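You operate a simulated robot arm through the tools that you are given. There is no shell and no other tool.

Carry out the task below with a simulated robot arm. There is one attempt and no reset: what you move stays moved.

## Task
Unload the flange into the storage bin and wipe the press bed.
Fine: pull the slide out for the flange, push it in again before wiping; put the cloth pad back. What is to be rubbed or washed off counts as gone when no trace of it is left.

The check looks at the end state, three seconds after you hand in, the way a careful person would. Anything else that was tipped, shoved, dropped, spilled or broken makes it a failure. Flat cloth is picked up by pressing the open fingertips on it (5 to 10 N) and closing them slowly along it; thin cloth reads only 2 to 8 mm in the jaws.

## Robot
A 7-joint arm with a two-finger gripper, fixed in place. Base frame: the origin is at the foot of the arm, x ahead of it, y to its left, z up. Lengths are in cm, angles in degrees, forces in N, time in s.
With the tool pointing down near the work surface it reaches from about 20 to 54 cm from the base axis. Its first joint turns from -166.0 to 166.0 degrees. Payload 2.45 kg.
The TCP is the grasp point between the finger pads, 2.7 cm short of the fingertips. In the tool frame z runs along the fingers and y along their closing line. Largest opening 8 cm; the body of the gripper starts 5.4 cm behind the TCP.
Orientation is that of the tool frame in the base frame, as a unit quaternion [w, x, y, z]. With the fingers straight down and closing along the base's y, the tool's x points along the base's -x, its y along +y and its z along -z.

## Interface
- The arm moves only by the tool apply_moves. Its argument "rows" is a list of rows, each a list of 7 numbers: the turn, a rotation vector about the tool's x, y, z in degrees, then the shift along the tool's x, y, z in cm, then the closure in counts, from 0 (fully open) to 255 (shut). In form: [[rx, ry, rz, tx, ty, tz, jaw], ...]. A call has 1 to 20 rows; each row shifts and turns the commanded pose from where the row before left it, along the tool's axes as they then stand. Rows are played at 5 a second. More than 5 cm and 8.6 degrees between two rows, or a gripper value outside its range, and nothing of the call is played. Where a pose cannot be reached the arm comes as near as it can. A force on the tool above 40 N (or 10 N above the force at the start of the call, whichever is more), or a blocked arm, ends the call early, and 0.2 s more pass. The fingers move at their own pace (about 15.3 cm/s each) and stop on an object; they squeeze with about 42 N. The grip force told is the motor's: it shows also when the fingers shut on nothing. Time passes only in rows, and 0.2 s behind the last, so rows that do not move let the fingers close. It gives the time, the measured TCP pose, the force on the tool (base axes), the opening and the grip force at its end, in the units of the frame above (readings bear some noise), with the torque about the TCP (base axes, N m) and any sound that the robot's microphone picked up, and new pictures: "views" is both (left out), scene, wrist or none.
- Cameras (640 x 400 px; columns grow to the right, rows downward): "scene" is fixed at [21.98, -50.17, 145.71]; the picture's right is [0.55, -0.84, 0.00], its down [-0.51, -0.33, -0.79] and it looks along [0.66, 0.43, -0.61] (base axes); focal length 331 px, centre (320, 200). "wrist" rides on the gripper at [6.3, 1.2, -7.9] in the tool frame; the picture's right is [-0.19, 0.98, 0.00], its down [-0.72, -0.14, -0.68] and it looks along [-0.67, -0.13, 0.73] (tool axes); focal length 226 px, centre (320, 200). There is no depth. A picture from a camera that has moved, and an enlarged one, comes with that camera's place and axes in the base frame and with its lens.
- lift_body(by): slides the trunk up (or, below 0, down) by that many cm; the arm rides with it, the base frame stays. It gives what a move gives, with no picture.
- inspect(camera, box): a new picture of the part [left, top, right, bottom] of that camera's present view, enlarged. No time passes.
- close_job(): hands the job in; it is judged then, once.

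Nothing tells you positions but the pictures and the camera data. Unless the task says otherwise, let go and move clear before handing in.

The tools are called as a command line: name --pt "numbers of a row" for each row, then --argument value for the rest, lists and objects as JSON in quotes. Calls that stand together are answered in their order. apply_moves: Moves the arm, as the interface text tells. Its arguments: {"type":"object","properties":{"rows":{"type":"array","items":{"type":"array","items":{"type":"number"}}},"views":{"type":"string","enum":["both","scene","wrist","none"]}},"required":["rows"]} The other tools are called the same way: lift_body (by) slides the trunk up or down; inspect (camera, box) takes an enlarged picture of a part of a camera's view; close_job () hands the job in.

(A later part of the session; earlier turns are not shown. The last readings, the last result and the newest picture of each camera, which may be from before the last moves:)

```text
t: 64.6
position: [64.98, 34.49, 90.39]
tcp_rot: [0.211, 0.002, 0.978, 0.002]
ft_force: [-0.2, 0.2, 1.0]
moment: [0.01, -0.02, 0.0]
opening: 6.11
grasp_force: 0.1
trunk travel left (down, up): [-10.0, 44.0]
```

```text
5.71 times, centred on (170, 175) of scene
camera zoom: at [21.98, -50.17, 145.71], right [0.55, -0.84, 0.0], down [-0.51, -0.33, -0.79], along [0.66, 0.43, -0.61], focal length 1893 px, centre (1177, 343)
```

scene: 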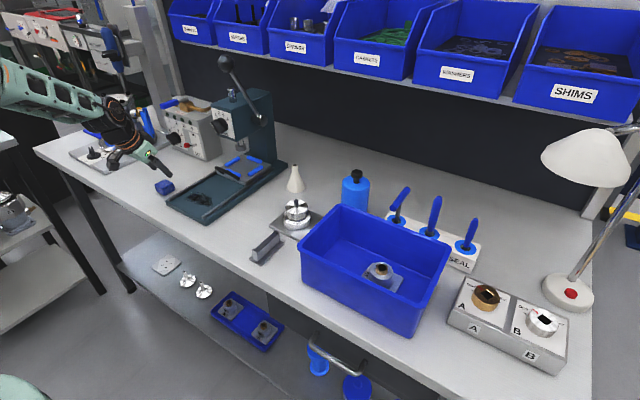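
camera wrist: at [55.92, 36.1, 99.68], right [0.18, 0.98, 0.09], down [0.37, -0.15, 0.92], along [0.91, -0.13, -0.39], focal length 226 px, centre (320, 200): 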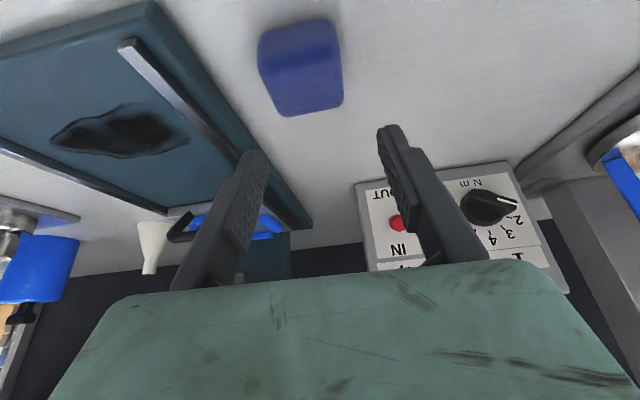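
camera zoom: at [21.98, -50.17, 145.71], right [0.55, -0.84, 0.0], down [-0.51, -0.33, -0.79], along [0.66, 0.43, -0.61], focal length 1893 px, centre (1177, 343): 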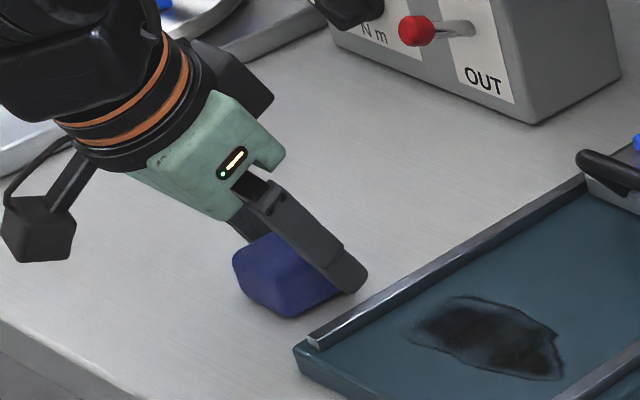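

Well centred. I'll lower another 1.3 cm and then close on the pad.

apply_moves --pt "0 0 0 0.265 0 0.595 60" --pt "0 0 0 0.265 0 0.595 60" --pt "0 0 0 0 0 0 60" --views "none"

apply_moves --pt "0 0 0 0 0 0 80" --pt "0 0 0 0 0 0 100" --pt "0 0 0 0 0 0 120" --pt "0 0 0 0 0 0 140" --pt "0 0 0 0 0 0 170" --pt "0 0 0 0 0 0 255" --pt "0 0 0 0 0 0 255"

inspect --camera "wrist" --box '[200, 40, 440, 240]'

inspect --camera "scene" --box '[130, 140, 210, 210]'

```text
t: 65.4
position: [64.98, 34.44, 89.28]
tcp_rot: [0.212, 0.003, 0.977, 0.003]
ft_force: [-3.2, -5.6, 16.9]
moment: [-0.77, 0.0, -0.09]
opening: 5.88
grasp_force: 0.0
trunk travel left (down, up): [-10.0, 44.0]
```

```text
t: 67.0
position: [64.84, 34.54, 89.0]
tcp_rot: [0.211, 0.002, 0.978, 0.003]
ft_force: [-0.2, -0.1, -0.3]
moment: [-0.01, -0.03, -0.01]
opening: 4.27
grasp_force: 42.1
trunk travel left (down, up): [-10.0, 44.0]
camera wrist: at [56.01, 35.77, 93.65], right [0.18, 0.98, 0.09], down [0.37, -0.15, 0.92], along [0.91, -0.13, -0.39], focal length 226 px, centre (320, 200)
```

scene: 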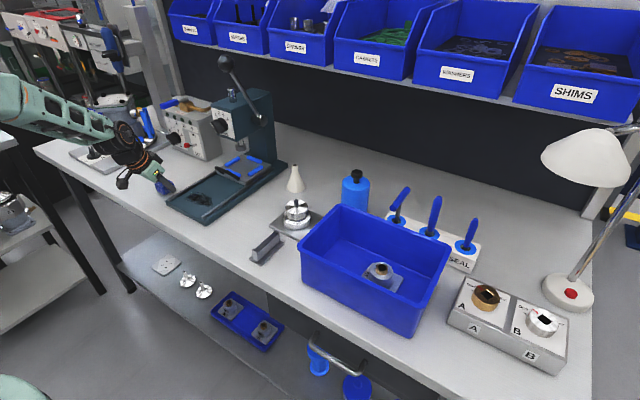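
wrist: 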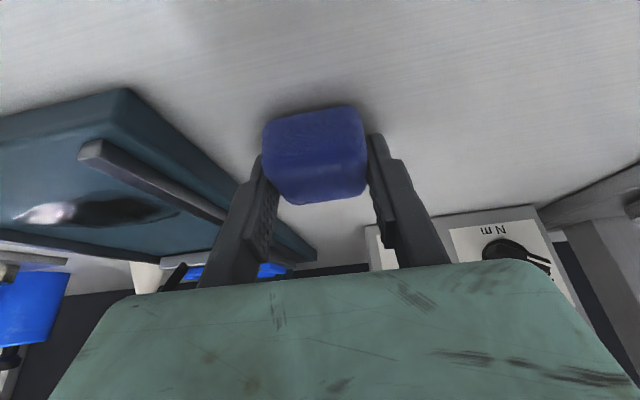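

```text
2.00 times, centred on (320, 140) of wrist
camera zoom: at [56.01, 35.77, 93.65], right [0.18, 0.98, 0.09], down [0.37, -0.15, 0.92], along [0.91, -0.13, -0.39], focal length 452 px, centre (320, 320)
```

zoom: 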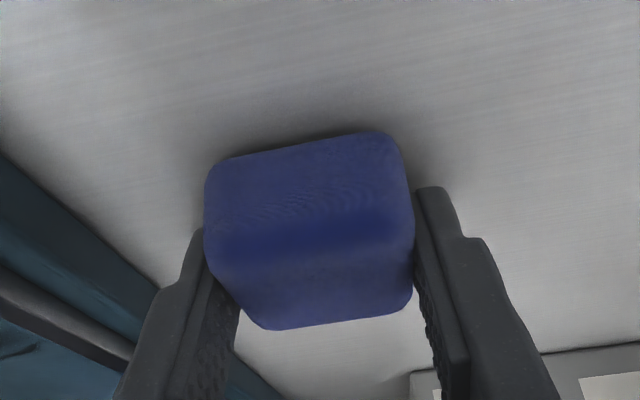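

```text
5.71 times, centred on (170, 175) of scene
camera zoom: at [21.98, -50.17, 145.71], right [0.55, -0.84, 0.0], down [-0.51, -0.33, -0.79], along [0.66, 0.43, -0.61], focal length 1893 px, centre (1177, 343)
```

zoom: 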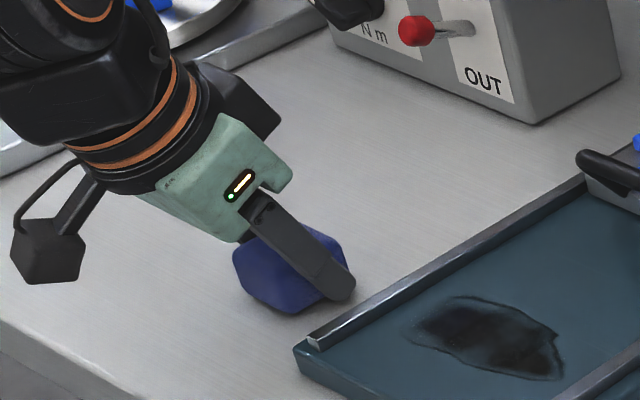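

The pad is held (4.27 cm) from TCP (64.84, 34.54, 89.0). I'll lift it, then turn it 90° about the vertical so the fingers won't foul the rails near the stain's ends.

apply_moves --pt "0 0 0 -0.4 0 -0.9 255" --pt "0 0 0 -0.8 0 -1.83 255" --pt "0 0 0 -0.8 0 -1.83 255" --pt "0 0 0 -0.8 0 -1.83 255" --pt "0 0 0 -0.8 0 -1.83 255" --pt "3.39 0 7.47 0 0 0 255" --pt "3.39 0 7.47 0 0 0 255" --pt "3.39 0 7.47 0 0 0 255" --pt "3.39 0 7.47 0 0 0 255" --pt "3.39 0 7.47 0 0 0 255" --pt "3.39 0 7.47 0 0 0 255" --pt "3.39 0 7.47 0 0 0 255" --pt "3.39 0 7.47 0 0 0 255" --pt "3.39 0 7.47 0 0 0 255" --pt "3.39 0 7.47 0 0 0 255" --pt "3.3 0 7.29 0 0 0 255" --pt "0 0 0 0 0 0 255"

inspect --camera "scene" --box '[120, 110, 240, 220]'

```text
t: 70.6
position: [64.72, 34.43, 97.91]
tcp_rot: [0.147, 0.693, 0.69, -0.148]
ft_force: [0.6, 0.4, 0.2]
moment: [0.0, 0.03, -0.03]
opening: 4.25
grasp_force: 41.8
trunk travel left (down, up): [-10.0, 44.0]
camera wrist: at [66.21, 43.46, 102.64], right [0.98, -0.18, 0.08], down [-0.14, -0.38, 0.92], along [-0.14, -0.91, -0.39], focal length 226 px, centre (320, 200)
```

scene: 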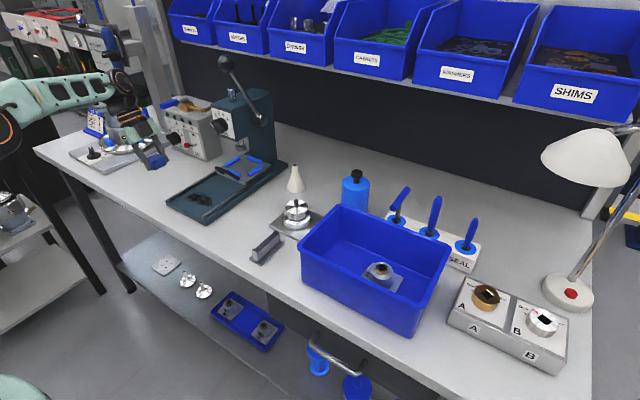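
wrist: 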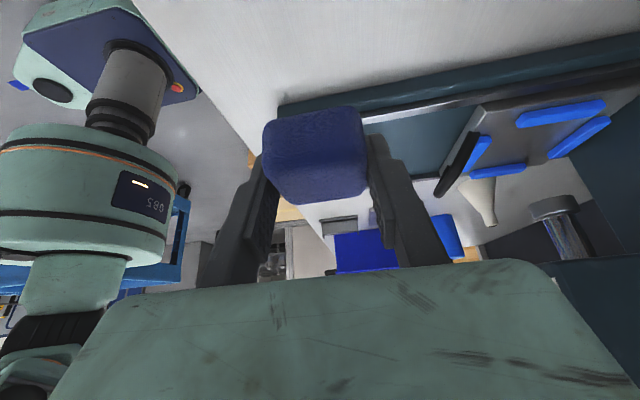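

```text
3.64 times, centred on (180, 165) of scene
camera zoom: at [21.98, -50.17, 145.71], right [0.55, -0.84, 0.0], down [-0.51, -0.33, -0.79], along [0.66, 0.43, -0.61], focal length 1205 px, centre (829, 327)
```

zoom: 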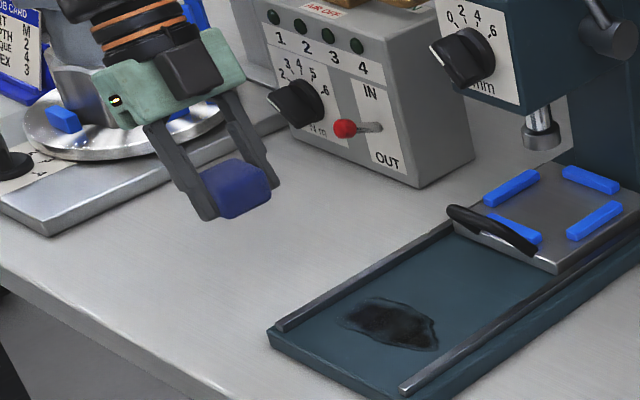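

I'll move the pad over the stain and lower to just above the bed.

apply_moves --pt "0 0 0 -2.83 0.45 1.28 255" --pt "0 0 0 -2.83 0.45 1.28 255" --pt "0 0 0 -2.83 0.45 1.28 255" --pt "0 0 0 -2.83 0.45 1.28 255" --pt "0 0 0 0.61 0 1.34 255" --pt "0 0 0 0.61 0 1.34 255" --pt "0 0 0 0.61 0 1.34 255" --pt "0 0 0 0.61 0 1.34 255" --pt "0 0 0 0 0 0 255"

inspect --camera "scene" --box '[160, 140, 250, 220]'

```text
t: 72.6
position: [66.63, 22.02, 92.01]
tcp_rot: [0.147, 0.693, 0.69, -0.148]
ft_force: [-0.5, 0.0, -0.8]
moment: [-0.02, 0.0, -0.02]
opening: 4.28
grasp_force: 41.6
trunk travel left (down, up): [-10.0, 44.0]
camera wrist: at [67.98, 31.09, 96.67], right [0.98, -0.18, 0.08], down [-0.14, -0.38, 0.92], along [-0.14, -0.91, -0.4], focal length 226 px, centre (320, 200)
```

scene: 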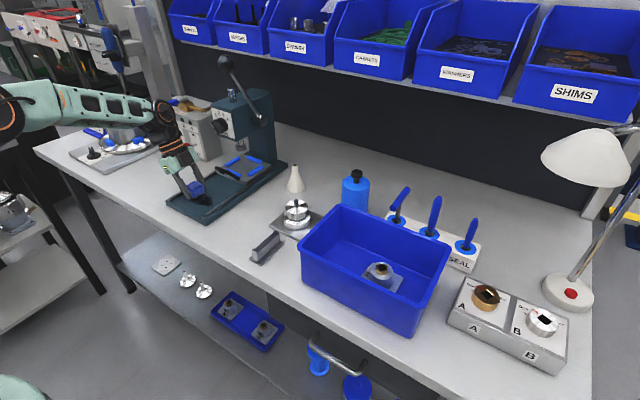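
wrist: 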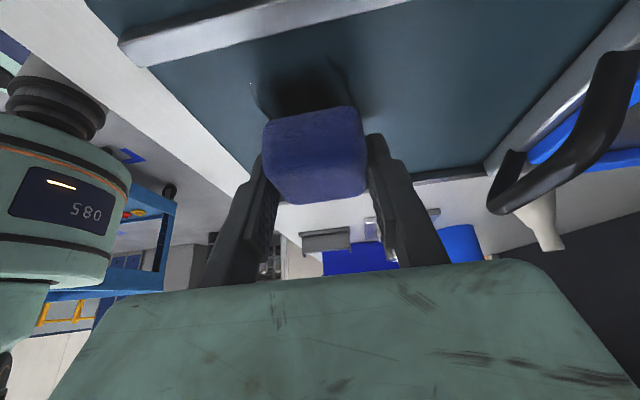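

```text
5.00 times, centred on (205, 180) of scene
camera zoom: at [21.98, -50.17, 145.71], right [0.55, -0.84, 0.0], down [-0.51, -0.33, -0.79], along [0.66, 0.43, -0.61], focal length 1657 px, centre (895, 300)
```

zoom: 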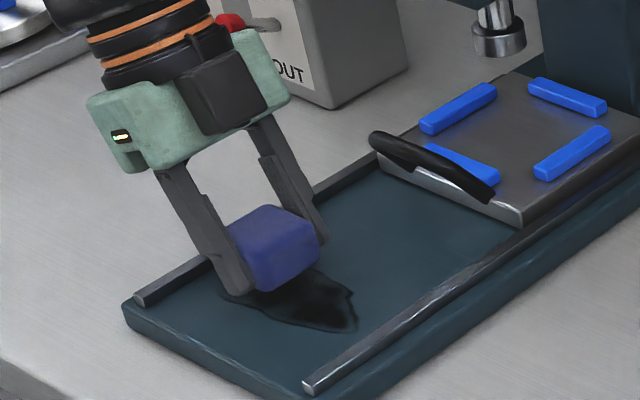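

I'll lower in 0.25 cm steps until contact.

apply_moves --pt "0 0 0 0.103 0 0.228 255" --pt "0 0 0 0.103 0 0.228 255" --pt "0 0 0 0.103 0 0.228 255" --pt "0 0 0 0 0 0 255" --views "none"

apply_moves --pt "0 0 0 0.103 0 0.228 255" --pt "0 0 0 0 0 0 255" --views "none"

apply_moves --pt "0 0 0 0.082 0 0.182 255" --pt "0 0 0 0 0 0 255" --views "none"

```text
t: 73.6
position: [66.67, 21.99, 91.19]
tcp_rot: [0.147, 0.692, 0.691, -0.149]
ft_force: [0.6, -0.4, -0.8]
moment: [0.02, 0.02, 0.01]
opening: 4.27
grasp_force: 41.8
trunk travel left (down, up): [-10.0, 44.0]
```

```text
t: 74.2
position: [66.72, 21.99, 90.95]
tcp_rot: [0.147, 0.692, 0.691, -0.149]
ft_force: [-0.9, 0.6, -0.1]
moment: [-0.02, -0.03, -0.03]
opening: 4.25
grasp_force: 42.3
trunk travel left (down, up): [-10.0, 44.0]
```

```text
t: 74.8
position: [66.58, 21.98, 90.91]
tcp_rot: [0.148, 0.692, 0.691, -0.149]
ft_force: [-0.4, 0.2, -1.5]
moment: [-0.01, 0.01, 0.01]
opening: 4.26
grasp_force: 41.8
trunk travel left (down, up): [-10.0, 44.0]
```

apply_moves --pt "0 0 0 0.082 0 0.182 255" --pt "0 0 0 0 0 0 255" --views "none"

apply_moves --pt "0 0 0 0.082 0 0.182 255" --pt "0 0 0 0 0 0 255" --views "none"

apply_moves --pt "0 0 0 0.062 0 0.137 255" --pt "0 0 0 0 0 0 255" --views "none"

```text
t: 75.4
position: [66.56, 22.08, 90.65]
tcp_rot: [0.147, 0.693, 0.69, -0.149]
ft_force: [0.5, 0.4, 1.8]
moment: [-0.1, -0.05, 0.02]
opening: 4.27
grasp_force: 41.5
trunk travel left (down, up): [-10.0, 44.0]
```

```text
t: 76.0
position: [66.67, 22.01, 90.59]
tcp_rot: [0.148, 0.693, 0.69, -0.148]
ft_force: [2.3, -0.1, 16.3]
moment: [-0.17, 0.04, 0.0]
opening: 4.26
grasp_force: 41.9
trunk travel left (down, up): [-10.0, 44.0]
```

```text
t: 76.6
position: [66.59, 21.98, 90.7]
tcp_rot: [0.149, 0.693, 0.69, -0.146]
ft_force: [6.2, 3.2, 35.1]
moment: [-0.15, 0.36, -0.1]
opening: 4.27
grasp_force: 42.2
trunk travel left (down, up): [-10.0, 44.0]
```

Contact is at TCP z≈90.65, and 35 N is more than needed. I'll ease up and start stroking toward −y.

apply_moves --pt "0 0 0 -0.062 0 -0.137 255" --pt "0 0 0 -0.82 0 0.372 255" --pt "0 0 0 -0.82 0 0.372 255" --pt "0 0 0 -0.82 0 0.372 255" --pt "0 0 0 0 0 0 255"

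inspect --camera "scene" --box '[160, 140, 250, 220]'

```text
t: 77.5
position: [66.55, 20.31, 90.65]
tcp_rot: [0.146, 0.692, 0.692, -0.145]
ft_force: [-0.2, 2.1, 8.7]
moment: [-0.21, 0.0, 0.02]
opening: 4.27
grasp_force: 41.9
trunk travel left (down, up): [-10.0, 44.0]
stopped in row 4: the force on the tool passed its limit at 67 N (the readings are from after the stop); the commanded pose is now the measured one
camera wrist: at [67.91, 29.31, 95.35], right [0.98, -0.18, 0.08], down [-0.14, -0.38, 0.91], along [-0.13, -0.91, -0.4], focal length 226 px, centre (320, 200)
```

scene: 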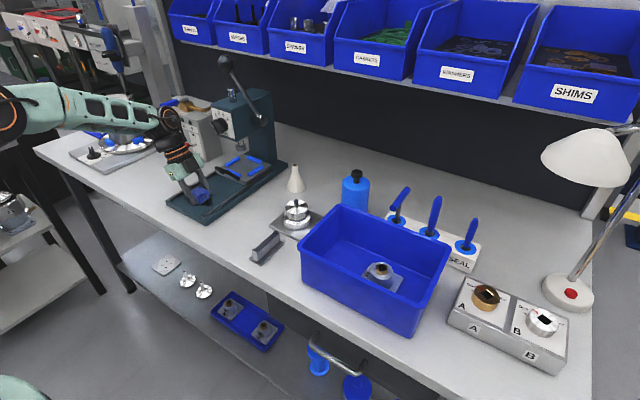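
wrist: 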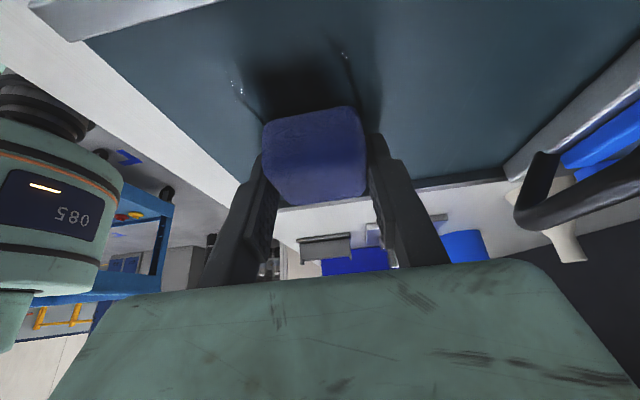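

```text
5.00 times, centred on (205, 180) of scene
camera zoom: at [21.98, -50.17, 145.71], right [0.55, -0.84, 0.0], down [-0.51, -0.33, -0.79], along [0.66, 0.43, -0.61], focal length 1657 px, centre (895, 300)
```

zoom: 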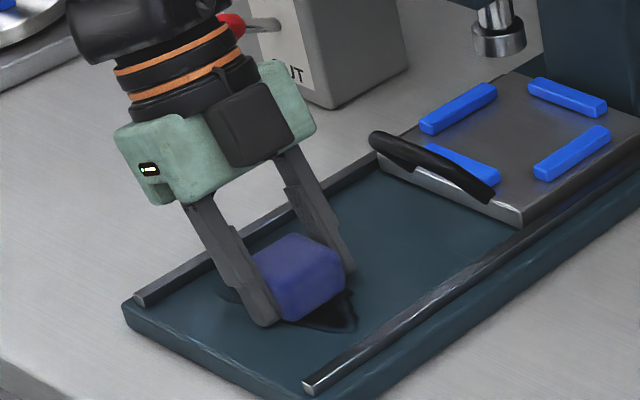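

Force spiked in the stroke, so the contact is stiff. I'll use lighter pressure and smaller steps.

apply_moves --pt "0 0 0 -0.01 0 -0.02 255" --pt "0 0 0 -0.456 0 0.207 255" --pt "0 0 0 -0.456 0 0.207 255" --pt "0 0 0 -0.456 0 0.207 255" --views "none"

```text
t: 78.5
position: [66.49, 18.79, 90.65]
tcp_rot: [0.146, 0.693, 0.691, -0.147]
ft_force: [-2.0, 7.7, 16.2]
moment: [-0.01, -0.13, 0.09]
opening: 4.25
grasp_force: 41.8
trunk travel left (down, up): [-10.0, 44.0]
```

That works at about 16 N. I'll continue to the −y end of the stain.

apply_moves --pt "0 0 0 -0.456 0 0.207 255" --pt "0 0 0 -0.456 0 0.207 255" --pt "0 0 0 0 0 0 255"

inspect --camera "scene" --box '[160, 140, 250, 220]'

```text
t: 79.3
position: [66.51, 17.76, 90.78]
tcp_rot: [0.146, 0.692, 0.691, -0.146]
ft_force: [0.3, 11.6, 18.6]
moment: [0.12, 0.28, -0.27]
opening: 4.27
grasp_force: 41.9
trunk travel left (down, up): [-10.0, 44.0]
camera wrist: at [67.81, 26.84, 95.33], right [0.98, -0.18, 0.08], down [-0.14, -0.38, 0.91], along [-0.13, -0.91, -0.4], focal length 226 px, centre (320, 200)
```

scene: 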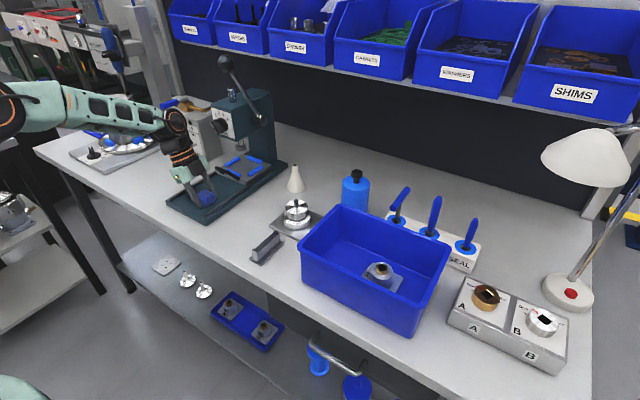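
wrist: 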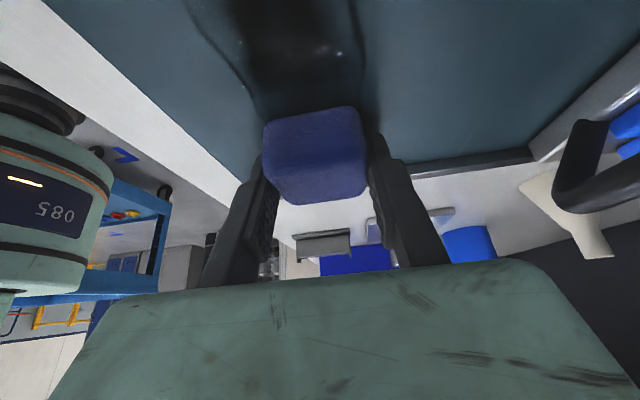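

```text
5.00 times, centred on (205, 180) of scene
camera zoom: at [21.98, -50.17, 145.71], right [0.55, -0.84, 0.0], down [-0.51, -0.33, -0.79], along [0.66, 0.43, -0.61], focal length 1657 px, centre (895, 300)
```

zoom: 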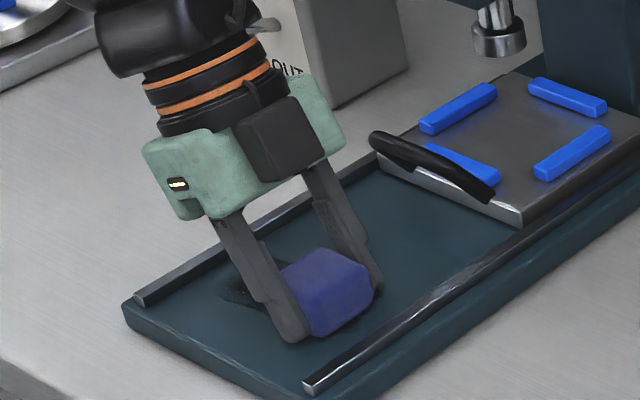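

I'm at the right rail. Now a stroke back toward +y over the whole stain length.

apply_moves --pt "0 0 0 0.456 0 -0.207 255" --pt "0 0 0 0.456 0 -0.207 255" --pt "0 0 0 0.456 0 -0.207 255" --pt "0 0 0 0.456 0 -0.207 255" --pt "0 0 0 0.456 0 -0.207 255" --pt "0 0 0 0.456 0 -0.207 255" --pt "0 0 0 0.456 0 -0.207 255" --pt "0 0 0 0.456 0 -0.207 255" --pt "0 0 0 0.456 0 -0.207 255" --pt "0 0 0 0.456 0 -0.207 255" --pt "0 0 0 0.456 0 -0.207 255" --pt "0 0 0 0.456 0 -0.207 255" --pt "0 0 0 0.456 0 -0.207 255" --pt "0 0 0 0.456 0 -0.207 255" --pt "0 0 0 0 0 0 255"

inspect --camera "scene" --box '[160, 140, 250, 220]'

```text
t: 82.5
position: [66.39, 24.76, 90.63]
tcp_rot: [0.146, 0.693, 0.691, -0.146]
ft_force: [0.1, -7.7, 11.6]
moment: [-0.28, -0.21, -0.15]
opening: 4.26
grasp_force: 42.0
trunk travel left (down, up): [-10.0, 44.0]
camera wrist: at [67.87, 33.8, 95.34], right [0.98, -0.18, 0.08], down [-0.14, -0.38, 0.91], along [-0.13, -0.91, -0.4], focal length 226 px, centre (320, 200)
```

scene: 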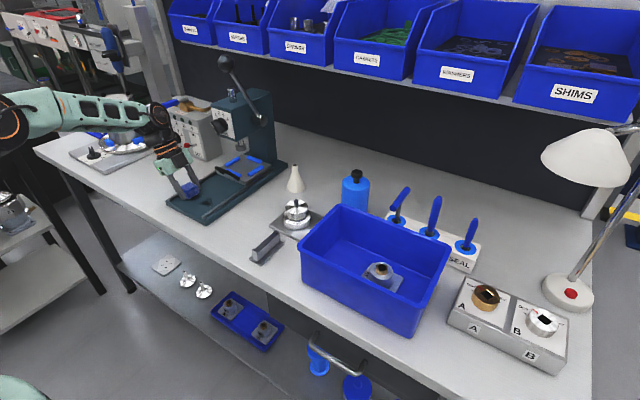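
wrist: 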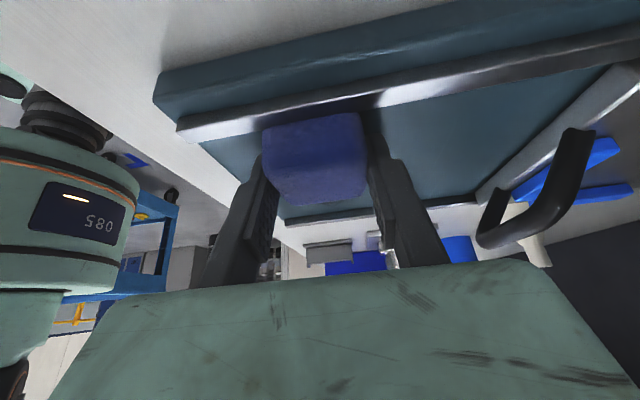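

```text
5.00 times, centred on (205, 180) of scene
camera zoom: at [21.98, -50.17, 145.71], right [0.55, -0.84, 0.0], down [-0.51, -0.33, -0.79], along [0.66, 0.43, -0.61], focal length 1657 px, centre (895, 300)
```

zoom: 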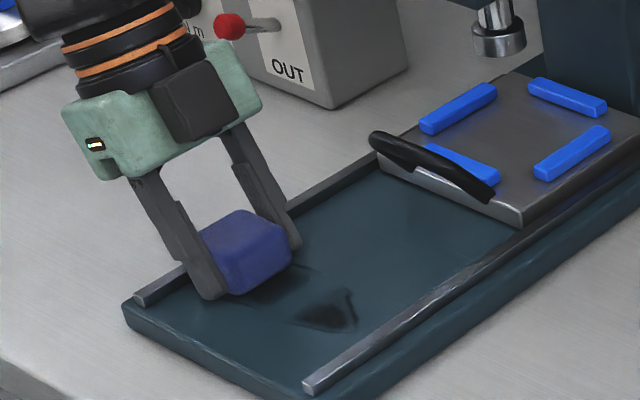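

The wiping works and the middle has faded. I'll keep stroking back and forth with x offsets to cover all of it.

apply_moves --pt "0 0 0 -0.547 0 0.248 255" --pt "0 0 0 -0.547 0 0.248 255" --pt "0 0 0 -0.547 0 0.248 255" --pt "0 0 0 -0.547 0 0.248 255" --pt "0 0 0 -0.547 0 0.248 255" --pt "0 0 0 -0.547 0 0.248 255" --pt "0 0 0 -0.547 0 0.248 255" --pt "0 0 0 -0.547 0 0.248 255" --pt "0 0 0 -0.547 0 0.248 255" --pt "0 0 0 -0.547 0 0.248 255" --pt "0 0 0 -0.547 0 0.248 255" --pt "0 0 0 0 -0.5 0 255" --pt "0 0 0 0 -0.5 0 255" --pt "0 0 0 0 0 0 255"

inspect --camera "scene" --box '[160, 140, 250, 220]'

```text
t: 85.5
position: [65.58, 17.89, 90.56]
tcp_rot: [0.148, 0.692, 0.691, -0.147]
ft_force: [20.4, -3.0, 26.5]
moment: [-0.19, 0.06, 0.17]
opening: 4.25
grasp_force: 42.4
trunk travel left (down, up): [-10.0, 44.0]
camera wrist: at [66.99, 26.96, 95.31], right [0.98, -0.18, 0.08], down [-0.14, -0.38, 0.91], along [-0.13, -0.91, -0.4], focal length 226 px, centre (320, 200)
```

scene: 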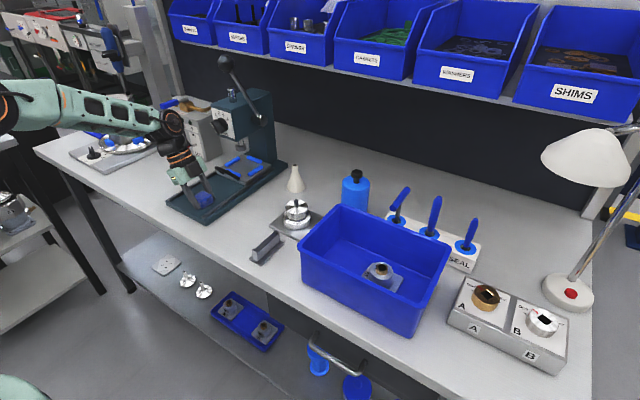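
wrist: 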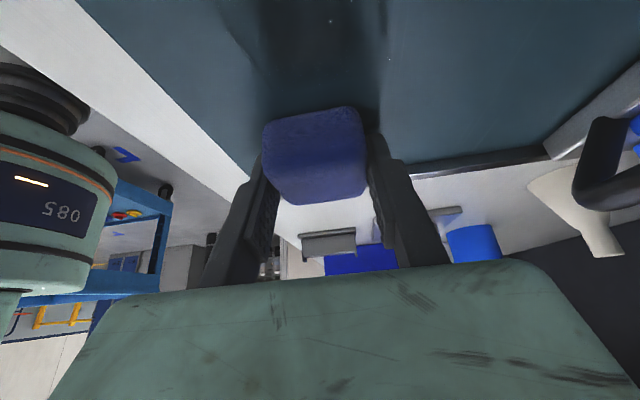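

```text
5.00 times, centred on (205, 180) of scene
camera zoom: at [21.98, -50.17, 145.71], right [0.55, -0.84, 0.0], down [-0.51, -0.33, -0.79], along [0.66, 0.43, -0.61], focal length 1657 px, centre (895, 300)
```

zoom: 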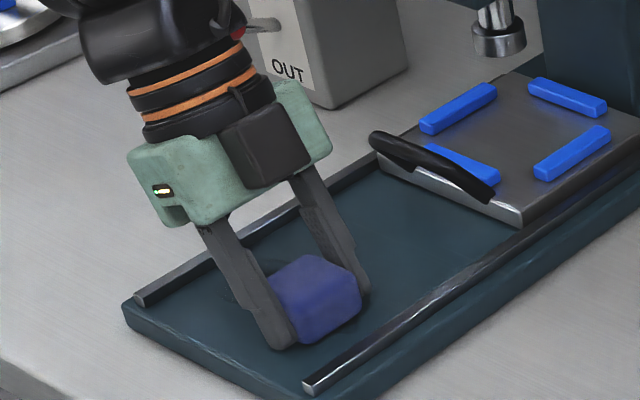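

It's fading. I'll rub locally at the −y end across the x width.

apply_moves --pt "0 0 0 -0.02 0 -0.045 255" --pt "0 0 0 0.456 0 -0.207 255" --pt "0 0 0 0.456 0 -0.207 255" --pt "0 0 0 0.456 0 -0.207 255" --pt "0 0 0 0.456 0 -0.207 255" --pt "0 0 0 0 0.5 0 255" --pt "0 0 0 0 0.5 0 255" --pt "0 0 0 -0.456 0 0.207 255" --pt "0 0 0 -0.456 0 0.207 255" --pt "0 0 0 -0.456 0 0.207 255" --pt "0 0 0 -0.456 0 0.207 255" --pt "0 0 0 0 0.5 0 255" --pt "0 0 0 0 0.5 0 255" --pt "0 0 0 0.456 0 -0.207 255" --pt "0 0 0 0.456 0 -0.207 255" --pt "0 0 0 0.456 0 -0.207 255" --pt "0 0 0 0.456 0 -0.207 255" --pt "0 0 0 0 0 0 255"

inspect --camera "scene" --box '[160, 140, 250, 220]'

```text
t: 89.3
position: [67.49, 20.15, 90.64]
tcp_rot: [0.146, 0.693, 0.691, -0.147]
ft_force: [0.4, -6.9, 8.4]
moment: [-0.26, -0.25, -0.17]
opening: 4.22
grasp_force: 41.9
trunk travel left (down, up): [-10.0, 44.0]
camera wrist: at [68.87, 29.19, 95.34], right [0.98, -0.18, 0.08], down [-0.14, -0.38, 0.91], along [-0.13, -0.91, -0.4], focal length 226 px, centre (320, 200)
```

scene: 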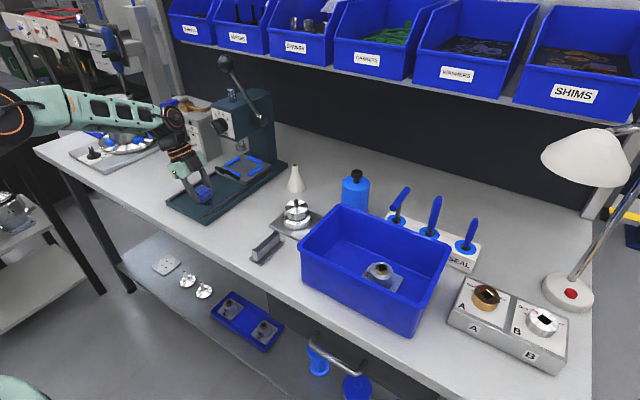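
wrist: 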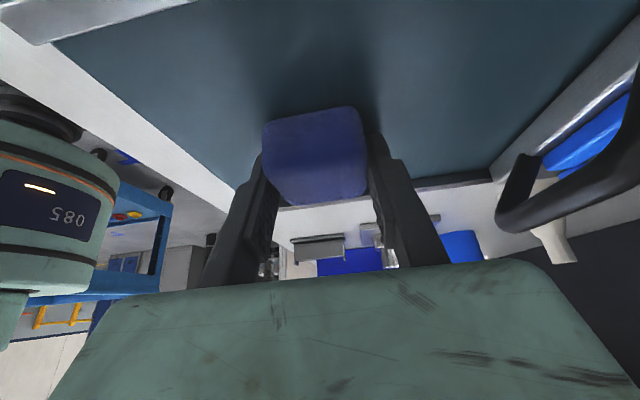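

```text
5.00 times, centred on (205, 180) of scene
camera zoom: at [21.98, -50.17, 145.71], right [0.55, -0.84, 0.0], down [-0.51, -0.33, -0.79], along [0.66, 0.43, -0.61], focal length 1657 px, centre (895, 300)
```

zoom: 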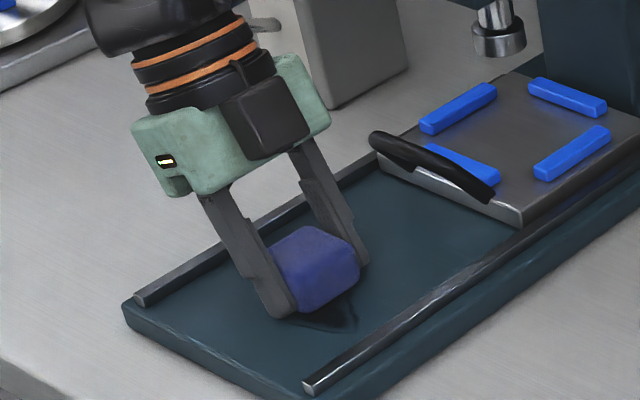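

The left part looks clean, but some dark remains near the −y end. I'll lift and shift aside to see it clearly.

apply_moves --pt "0 0 0 -0.8 0 -1.83 255" --pt "0 0 0 -0.8 0 -1.83 255" --pt "0 0 0 -0.8 0 -1.83 255" --pt "0 0 0 2.73 0 -1.24 255" --pt "0 0 0 2.73 0 -1.24 255" --pt "0 0 0 2.73 0 -1.24 255" --pt "0 0 0 0 0 0 255"

inspect --camera "scene" --box '[170, 160, 240, 220]'

inspect --camera "wrist" --box '[160, 0, 480, 130]'

```text
t: 90.9
position: [67.37, 29.17, 96.62]
tcp_rot: [0.145, 0.693, 0.691, -0.148]
ft_force: [0.7, -0.2, 0.1]
moment: [0.0, -0.01, 0.0]
opening: 4.25
grasp_force: 42.2
trunk travel left (down, up): [-10.0, 44.0]
camera wrist: at [68.91, 38.3, 101.36], right [0.98, -0.18, 0.08], down [-0.14, -0.38, 0.91], along [-0.13, -0.91, -0.4], focal length 226 px, centre (320, 200)
```

scene: 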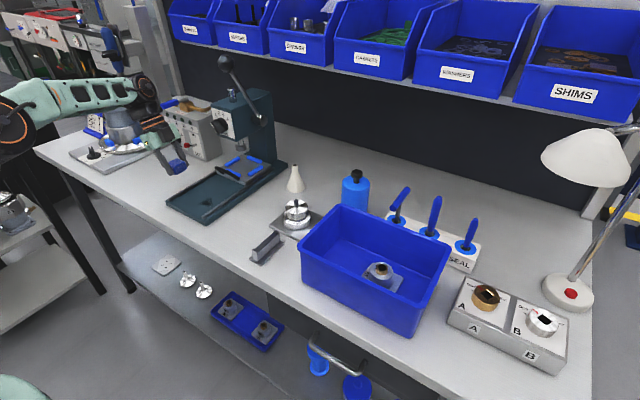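
wrist: 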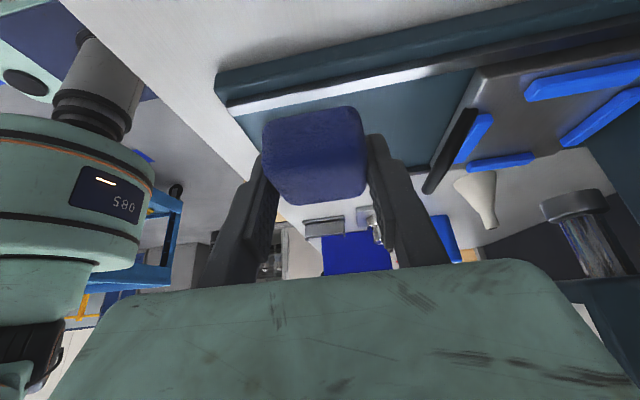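

```text
6.67 times, centred on (205, 190) of scene
camera zoom: at [21.98, -50.17, 145.71], right [0.55, -0.84, 0.0], down [-0.51, -0.33, -0.79], along [0.66, 0.43, -0.61], focal length 2209 px, centre (1087, 267)
```

zoom: 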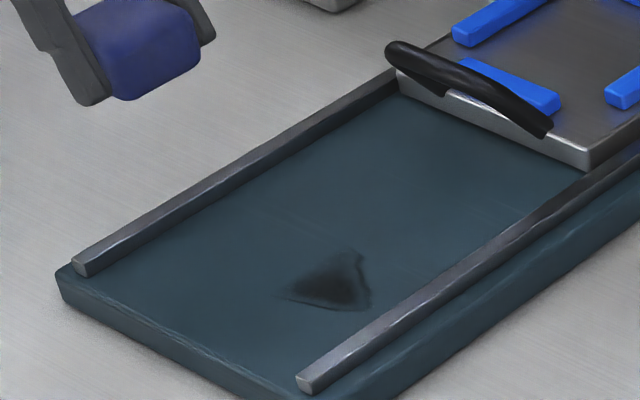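

```text
2.00 times, centred on (320, 65) of wrist
camera zoom: at [68.91, 38.3, 101.36], right [0.98, -0.18, 0.08], down [-0.14, -0.38, 0.91], along [-0.13, -0.91, -0.4], focal length 452 px, centre (320, 470)
```

zoom: 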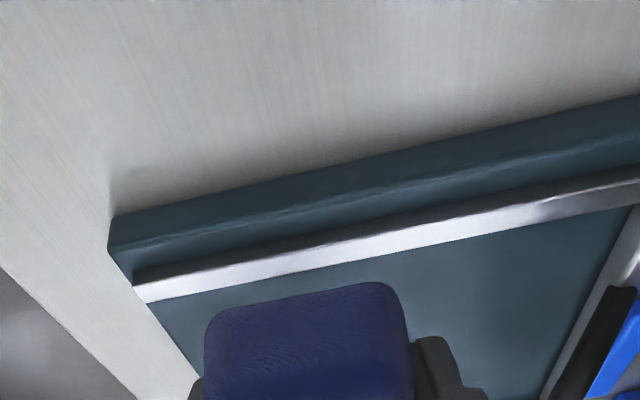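

What remains is a spot at x 64.7–68.7, y 15.6–19.3. I'll go back and rub there specifically.

apply_moves --pt "0 0 0 -2.95 -0.29 1.34 255" --pt "0 0 0 -2.95 -0.29 1.34 255" --pt "0 0 0 -2.95 -0.29 1.34 255" --pt "0 0 0 0.74 0 1.64 255" --pt "0 0 0 0.74 0 1.64 255" --pt "0 0 0 0.74 0 1.64 255" --pt "0 0 0 0 0 0 255" --views "none"

apply_moves --pt "0 0 0 0.124 0 0.273 255" --pt "0 0 0 0.083 0 0.182 255" --pt "0 0 0 0 0 0 255" --views "wrist"

```text
t: 92.5
position: [66.69, 19.55, 91.04]
tcp_rot: [0.146, 0.692, 0.691, -0.147]
ft_force: [0.7, 0.5, -1.3]
moment: [-0.02, 0.02, 0.01]
opening: 4.27
grasp_force: 42.3
trunk travel left (down, up): [-10.0, 44.0]
```

```text
t: 93.3
position: [66.73, 19.55, 90.54]
tcp_rot: [0.146, 0.693, 0.691, -0.146]
ft_force: [-1.1, 0.3, 1.1]
moment: [-0.03, 0.03, 0.0]
opening: 4.25
grasp_force: 42.1
trunk travel left (down, up): [-10.0, 44.0]
camera wrist: at [68.03, 28.56, 95.34], right [0.98, -0.18, 0.08], down [-0.14, -0.38, 0.91], along [-0.13, -0.91, -0.4], focal length 226 px, centre (320, 200)
```

wrist: 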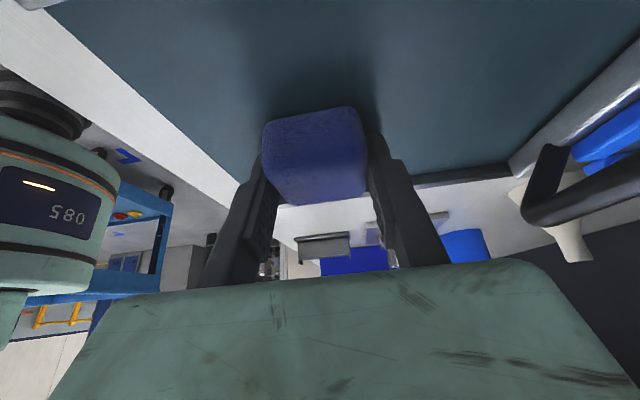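

Near contact. I'll press a little more and oscillate in y.

apply_moves --pt "0 0 0 0.04 0 0.09 255" --pt "0 0 0 -0.456 0 0.207 255" --pt "0 0 0 -0.456 0 0.207 255" --pt "0 0 0 -0.456 0 0.207 255" --pt "0 0 0 -0.456 0 0.207 255" --pt "0 0 0 0.456 0 -0.207 255" --pt "0 0 0 0.456 0 -0.207 255" --pt "0 0 0 0.456 0 -0.207 255" --pt "0 0 0 -0.456 0 0.207 255" --pt "0 0 0 -0.456 0 0.207 255" --pt "0 0 0 -0.456 0 0.207 255" --pt "0 0 0 0 0 0 255"

inspect --camera "scene" --box '[170, 160, 240, 220]'

```text
t: 95.9
position: [66.68, 17.8, 90.63]
tcp_rot: [0.145, 0.692, 0.692, -0.145]
ft_force: [-2.8, 13.4, 17.9]
moment: [0.35, 0.22, -0.09]
opening: 4.24
grasp_force: 41.9
trunk travel left (down, up): [-10.0, 44.0]
camera wrist: at [67.91, 26.75, 95.34], right [0.98, -0.18, 0.08], down [-0.14, -0.38, 0.91], along [-0.13, -0.91, -0.4], focal length 226 px, centre (320, 200)
```

scene: 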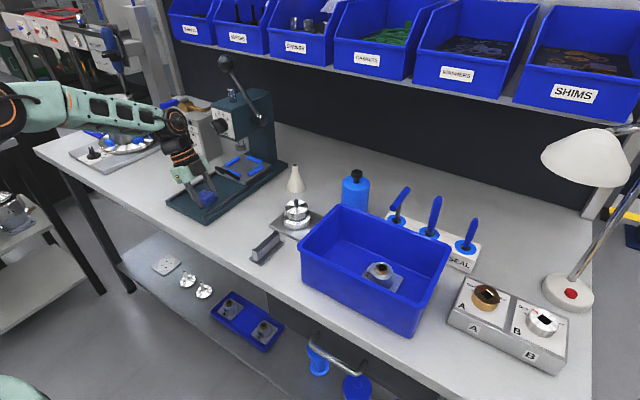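
wrist: 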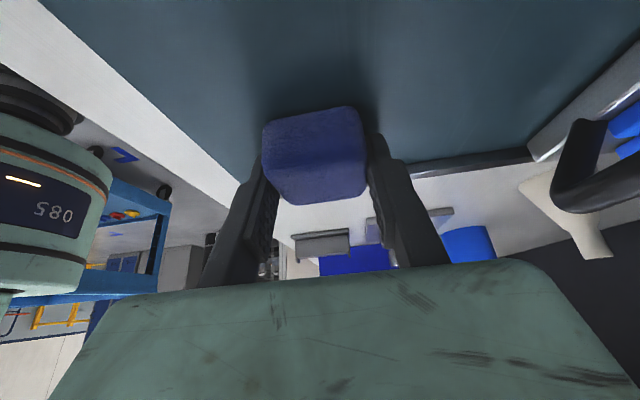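

```text
6.67 times, centred on (205, 190) of scene
camera zoom: at [21.98, -50.17, 145.71], right [0.55, -0.84, 0.0], down [-0.51, -0.33, -0.79], along [0.66, 0.43, -0.61], focal length 2209 px, centre (1087, 267)
```

zoom: 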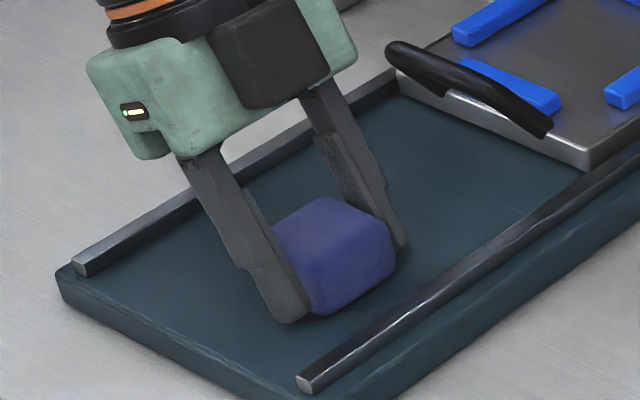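

There is still about 1.3 cm to the rail, so the pad hasn't reached the −y end. I'll go further and rub there.

apply_moves --pt "0 0 0 -0.02 0 -0.04 255" --pt "0 0 0 -0.41 0 0.186 255" --pt "0 0 0 -0.41 0 0.186 255" --pt "0 0 0 0 0 0 255" --views "none"

inspect --camera "scene" --box '[170, 160, 240, 220]'

```text
t: 96.9
position: [66.68, 16.65, 90.62]
tcp_rot: [0.146, 0.693, 0.691, -0.147]
ft_force: [-1.8, 11.4, 17.1]
moment: [0.25, 0.07, -0.01]
opening: 4.23
grasp_force: 41.7
trunk travel left (down, up): [-10.0, 44.0]
```

```text
6.67 times, centred on (205, 190) of scene
camera zoom: at [21.98, -50.17, 145.71], right [0.55, -0.84, 0.0], down [-0.51, -0.33, -0.79], along [0.66, 0.43, -0.61], focal length 2209 px, centre (1087, 267)
```

zoom: 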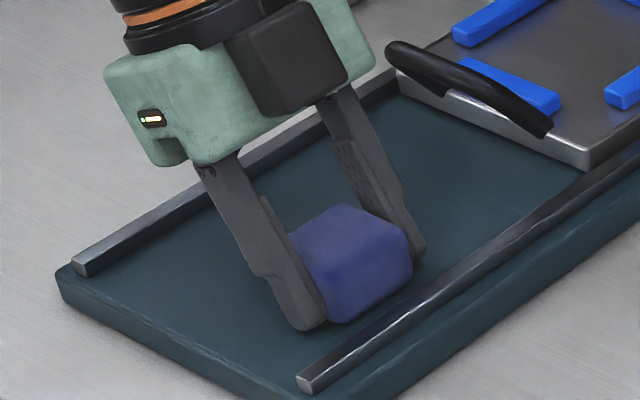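

Good, still clear of the rail. I'll oscillate here at three x positions.

apply_moves --pt "0 0 0 0.456 0 -0.207 255" --pt "0 0 0 0.456 0 -0.207 255" --pt "0 0 0 0.456 0 -0.207 255" --pt "0 0 0 0 -0.5 0 255" --pt "0 0 0 0 -0.5 0 255" --pt "0 0 0 -0.456 0 0.207 255" --pt "0 0 0 -0.456 0 0.207 255" --pt "0 0 0 -0.456 0 0.207 255" --pt "0 0 0 0 0.5 0 255" --pt "0 0 0 0 0.5 0 255" --pt "0 0 0 0 0.5 0 255" --pt "0 0 0 0 0.5 0 255" --pt "0 0 0 0.456 0 -0.207 255" --pt "0 0 0 0.456 0 -0.207 255" --pt "0 0 0 0.456 0 -0.207 255" --pt "0 0 0 -0.456 0 0.207 255" --pt "0 0 0 -0.456 0 0.207 255" --pt "0 0 0 -0.456 0 0.207 255" --pt "0 0 0 0 -0.5 0 255" --pt "0 0 0 0 -0.5 0 255" --views "none"

apply_moves --pt "0 0 0 0.456 0 -0.207 255" --pt "0 0 0 0.456 0 -0.207 255" --pt "0 0 0 0.456 0 -0.207 255" --pt "0 0 0 -0.8 0 -1.83 255" --pt "0 0 0 -0.8 0 -1.83 255" --pt "0 0 0 -0.8 0 -1.83 255" --pt "0 0 0 2.73 0 -1.24 255" --pt "0 0 0 2.73 0 -1.24 255" --pt "0 0 0 2.73 0 -1.24 255" --pt "0 0 0 2.73 0 -1.24 255" --pt "0 0 0 0 0 0 255" --views "wrist"

inspect --camera "scene" --box '[170, 160, 240, 220]'

```text
t: 101.1
position: [66.6, 16.45, 90.73]
tcp_rot: [0.146, 0.694, 0.69, -0.148]
ft_force: [3.3, 3.2, 12.1]
moment: [0.05, -0.41, 0.0]
opening: 4.26
grasp_force: 41.9
trunk travel left (down, up): [-10.0, 44.0]
```

```text
t: 103.5
position: [66.6, 30.15, 96.52]
tcp_rot: [0.146, 0.692, 0.691, -0.147]
ft_force: [0.1, -1.3, -0.4]
moment: [-0.07, -0.01, -0.02]
opening: 4.25
grasp_force: 42.1
trunk travel left (down, up): [-10.0, 44.0]
camera wrist: at [68.07, 39.25, 101.26], right [0.98, -0.18, 0.08], down [-0.14, -0.38, 0.91], along [-0.13, -0.91, -0.4], focal length 226 px, centre (320, 200)
```

wrist: 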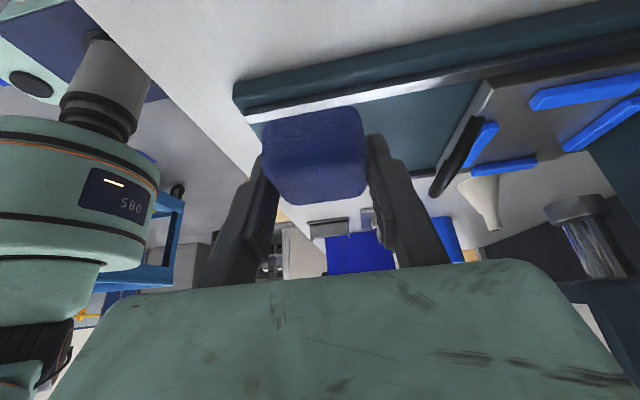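

```text
6.67 times, centred on (205, 190) of scene
camera zoom: at [21.98, -50.17, 145.71], right [0.55, -0.84, 0.0], down [-0.51, -0.33, -0.79], along [0.66, 0.43, -0.61], focal length 2209 px, centre (1087, 267)
```

zoom: 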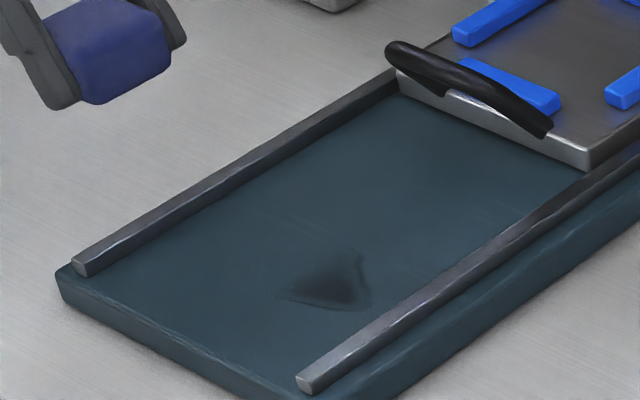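

The spot is fading as a whole and needs more rubbing. I'll go back for more strokes.

apply_moves --pt "0 0 0 -2.65 0 1.2 255" --pt "0 0 0 -2.65 0 1.2 255" --pt "0 0 0 -2.65 0 1.2 255" --pt "0 0 0 -1.9 0 0.86 255" --pt "0 0 0 0.8 0 1.78 255" --pt "0 0 0 0.8 0 1.78 255" --pt "0 0 0 0.67 0 1.5 255" --pt "0 0 0 0.14 0 0.3 255" --pt "0 0 0 0 0 0 255" --views "none"

```text
t: 105.5
position: [66.61, 19.4, 90.63]
tcp_rot: [0.146, 0.693, 0.69, -0.147]
ft_force: [0.4, 0.8, 0.3]
moment: [0.03, 0.0, 0.02]
opening: 4.26
grasp_force: 42.6
trunk travel left (down, up): [-10.0, 44.0]
```

apply_moves --pt "0 0 0 0.05 0 0.11 255" --pt "0 0 0 -0.547 0 0.248 255" --pt "0 0 0 -0.547 0 0.248 255" --pt "0 0 0 -0.547 0 0.248 255" --pt "0 0 0 -0.547 0 0.248 255" --pt "0 0 0 0.547 0 -0.248 255" --pt "0 0 0 0.547 0 -0.248 255" --pt "0 0 0 0.547 0 -0.248 255" --pt "0 0 0 0.547 0 -0.248 255" --pt "0 0 0 -0.547 0 0.248 255" --pt "0 0 0 -0.547 0 0.248 255" --pt "0 0 0 -0.547 0 0.248 255" --pt "0 0 0 -0.547 0 0.248 255" --pt "0 0 0 0.547 0 -0.248 255" --pt "0 0 0 0.547 0 -0.248 255" --pt "0 0 0 0.547 0 -0.248 255" --pt "0 0 0 0.547 0 -0.248 255" --pt "0 0 0 0 0 0 255" --views "none"

inspect --camera "scene" --box '[170, 160, 240, 220]'

```text
t: 109.3
position: [66.6, 19.43, 90.68]
tcp_rot: [0.146, 0.692, 0.692, -0.147]
ft_force: [0.0, -0.8, 1.5]
moment: [-0.06, -0.03, 0.0]
opening: 4.26
grasp_force: 42.3
trunk travel left (down, up): [-10.0, 44.0]
```

```text
6.67 times, centred on (205, 190) of scene
camera zoom: at [21.98, -50.17, 145.71], right [0.55, -0.84, 0.0], down [-0.51, -0.33, -0.79], along [0.66, 0.43, -0.61], focal length 2209 px, centre (1087, 267)
```

zoom: 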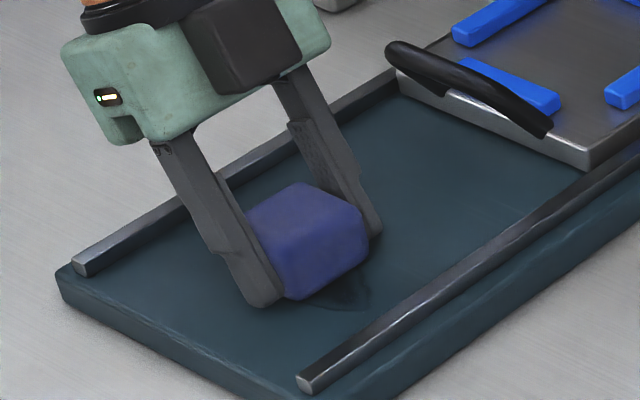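

Pressure was too light there (1.5 N). I'll press a bit more and repeat, watching the force.

apply_moves --pt "0 0 0 0.045 0 0.1 255" --pt "0 0 0 -0.547 0 0.248 255" --pt "0 0 0 -0.547 0 0.248 255" --pt "0 0 0 -0.547 0 0.248 255" --pt "0 0 0 -0.547 0 0.248 255" --pt "0 0 0 0 0 0 255" --views "none"

apply_moves --pt "0 0 0 0.547 0 -0.248 255" --pt "0 0 0 0.547 0 -0.248 255" --pt "0 0 0 0.547 0 -0.248 255" --pt "0 0 0 0.547 0 -0.248 255" --pt "0 0 0 -0.547 0 0.248 255" --pt "0 0 0 -0.547 0 0.248 255" --pt "0 0 0 -0.547 0 0.248 255" --pt "0 0 0 -0.547 0 0.248 255" --pt "0 0 0 -0.3 0 0.136 255" --pt "0 0 0 0.3 0 -0.136 255" --pt "0 0 0 0.547 0 -0.248 255" --pt "0 0 0 0.547 0 -0.248 255" --pt "0 0 0 0.547 0 -0.248 255" --pt "0 0 0 0.547 0 -0.248 255" --pt "0 0 0 0 0 0 255" --views "none"

inspect --camera "scene" --box '[170, 160, 240, 220]'

```text
t: 110.7
position: [66.68, 17.12, 90.61]
tcp_rot: [0.147, 0.692, 0.691, -0.145]
ft_force: [0.0, 14.8, 18.6]
moment: [0.32, 0.21, -0.21]
opening: 4.25
grasp_force: 41.8
trunk travel left (down, up): [-10.0, 44.0]
```

```text
t: 112.2
position: [66.51, 18.62, 90.66]
tcp_rot: [0.145, 0.69, 0.694, -0.143]
ft_force: [-2.3, -0.8, 7.3]
moment: [-0.1, 0.22, 0.02]
opening: 4.26
grasp_force: 42.1
trunk travel left (down, up): [-10.0, 44.0]
stopped in row 7: the force on the tool passed its limit at 62 N (the readings are from after the stop); the commanded pose is now the measured one
```

```text
6.67 times, centred on (205, 190) of scene
camera zoom: at [21.98, -50.17, 145.71], right [0.55, -0.84, 0.0], down [-0.51, -0.33, -0.79], along [0.66, 0.43, -0.61], focal length 2209 px, centre (1087, 267)
```

zoom: 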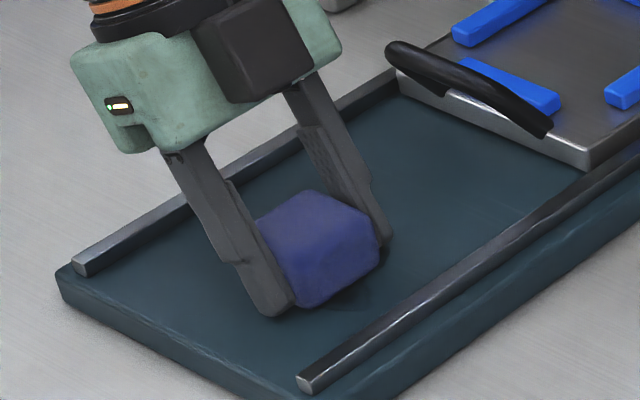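

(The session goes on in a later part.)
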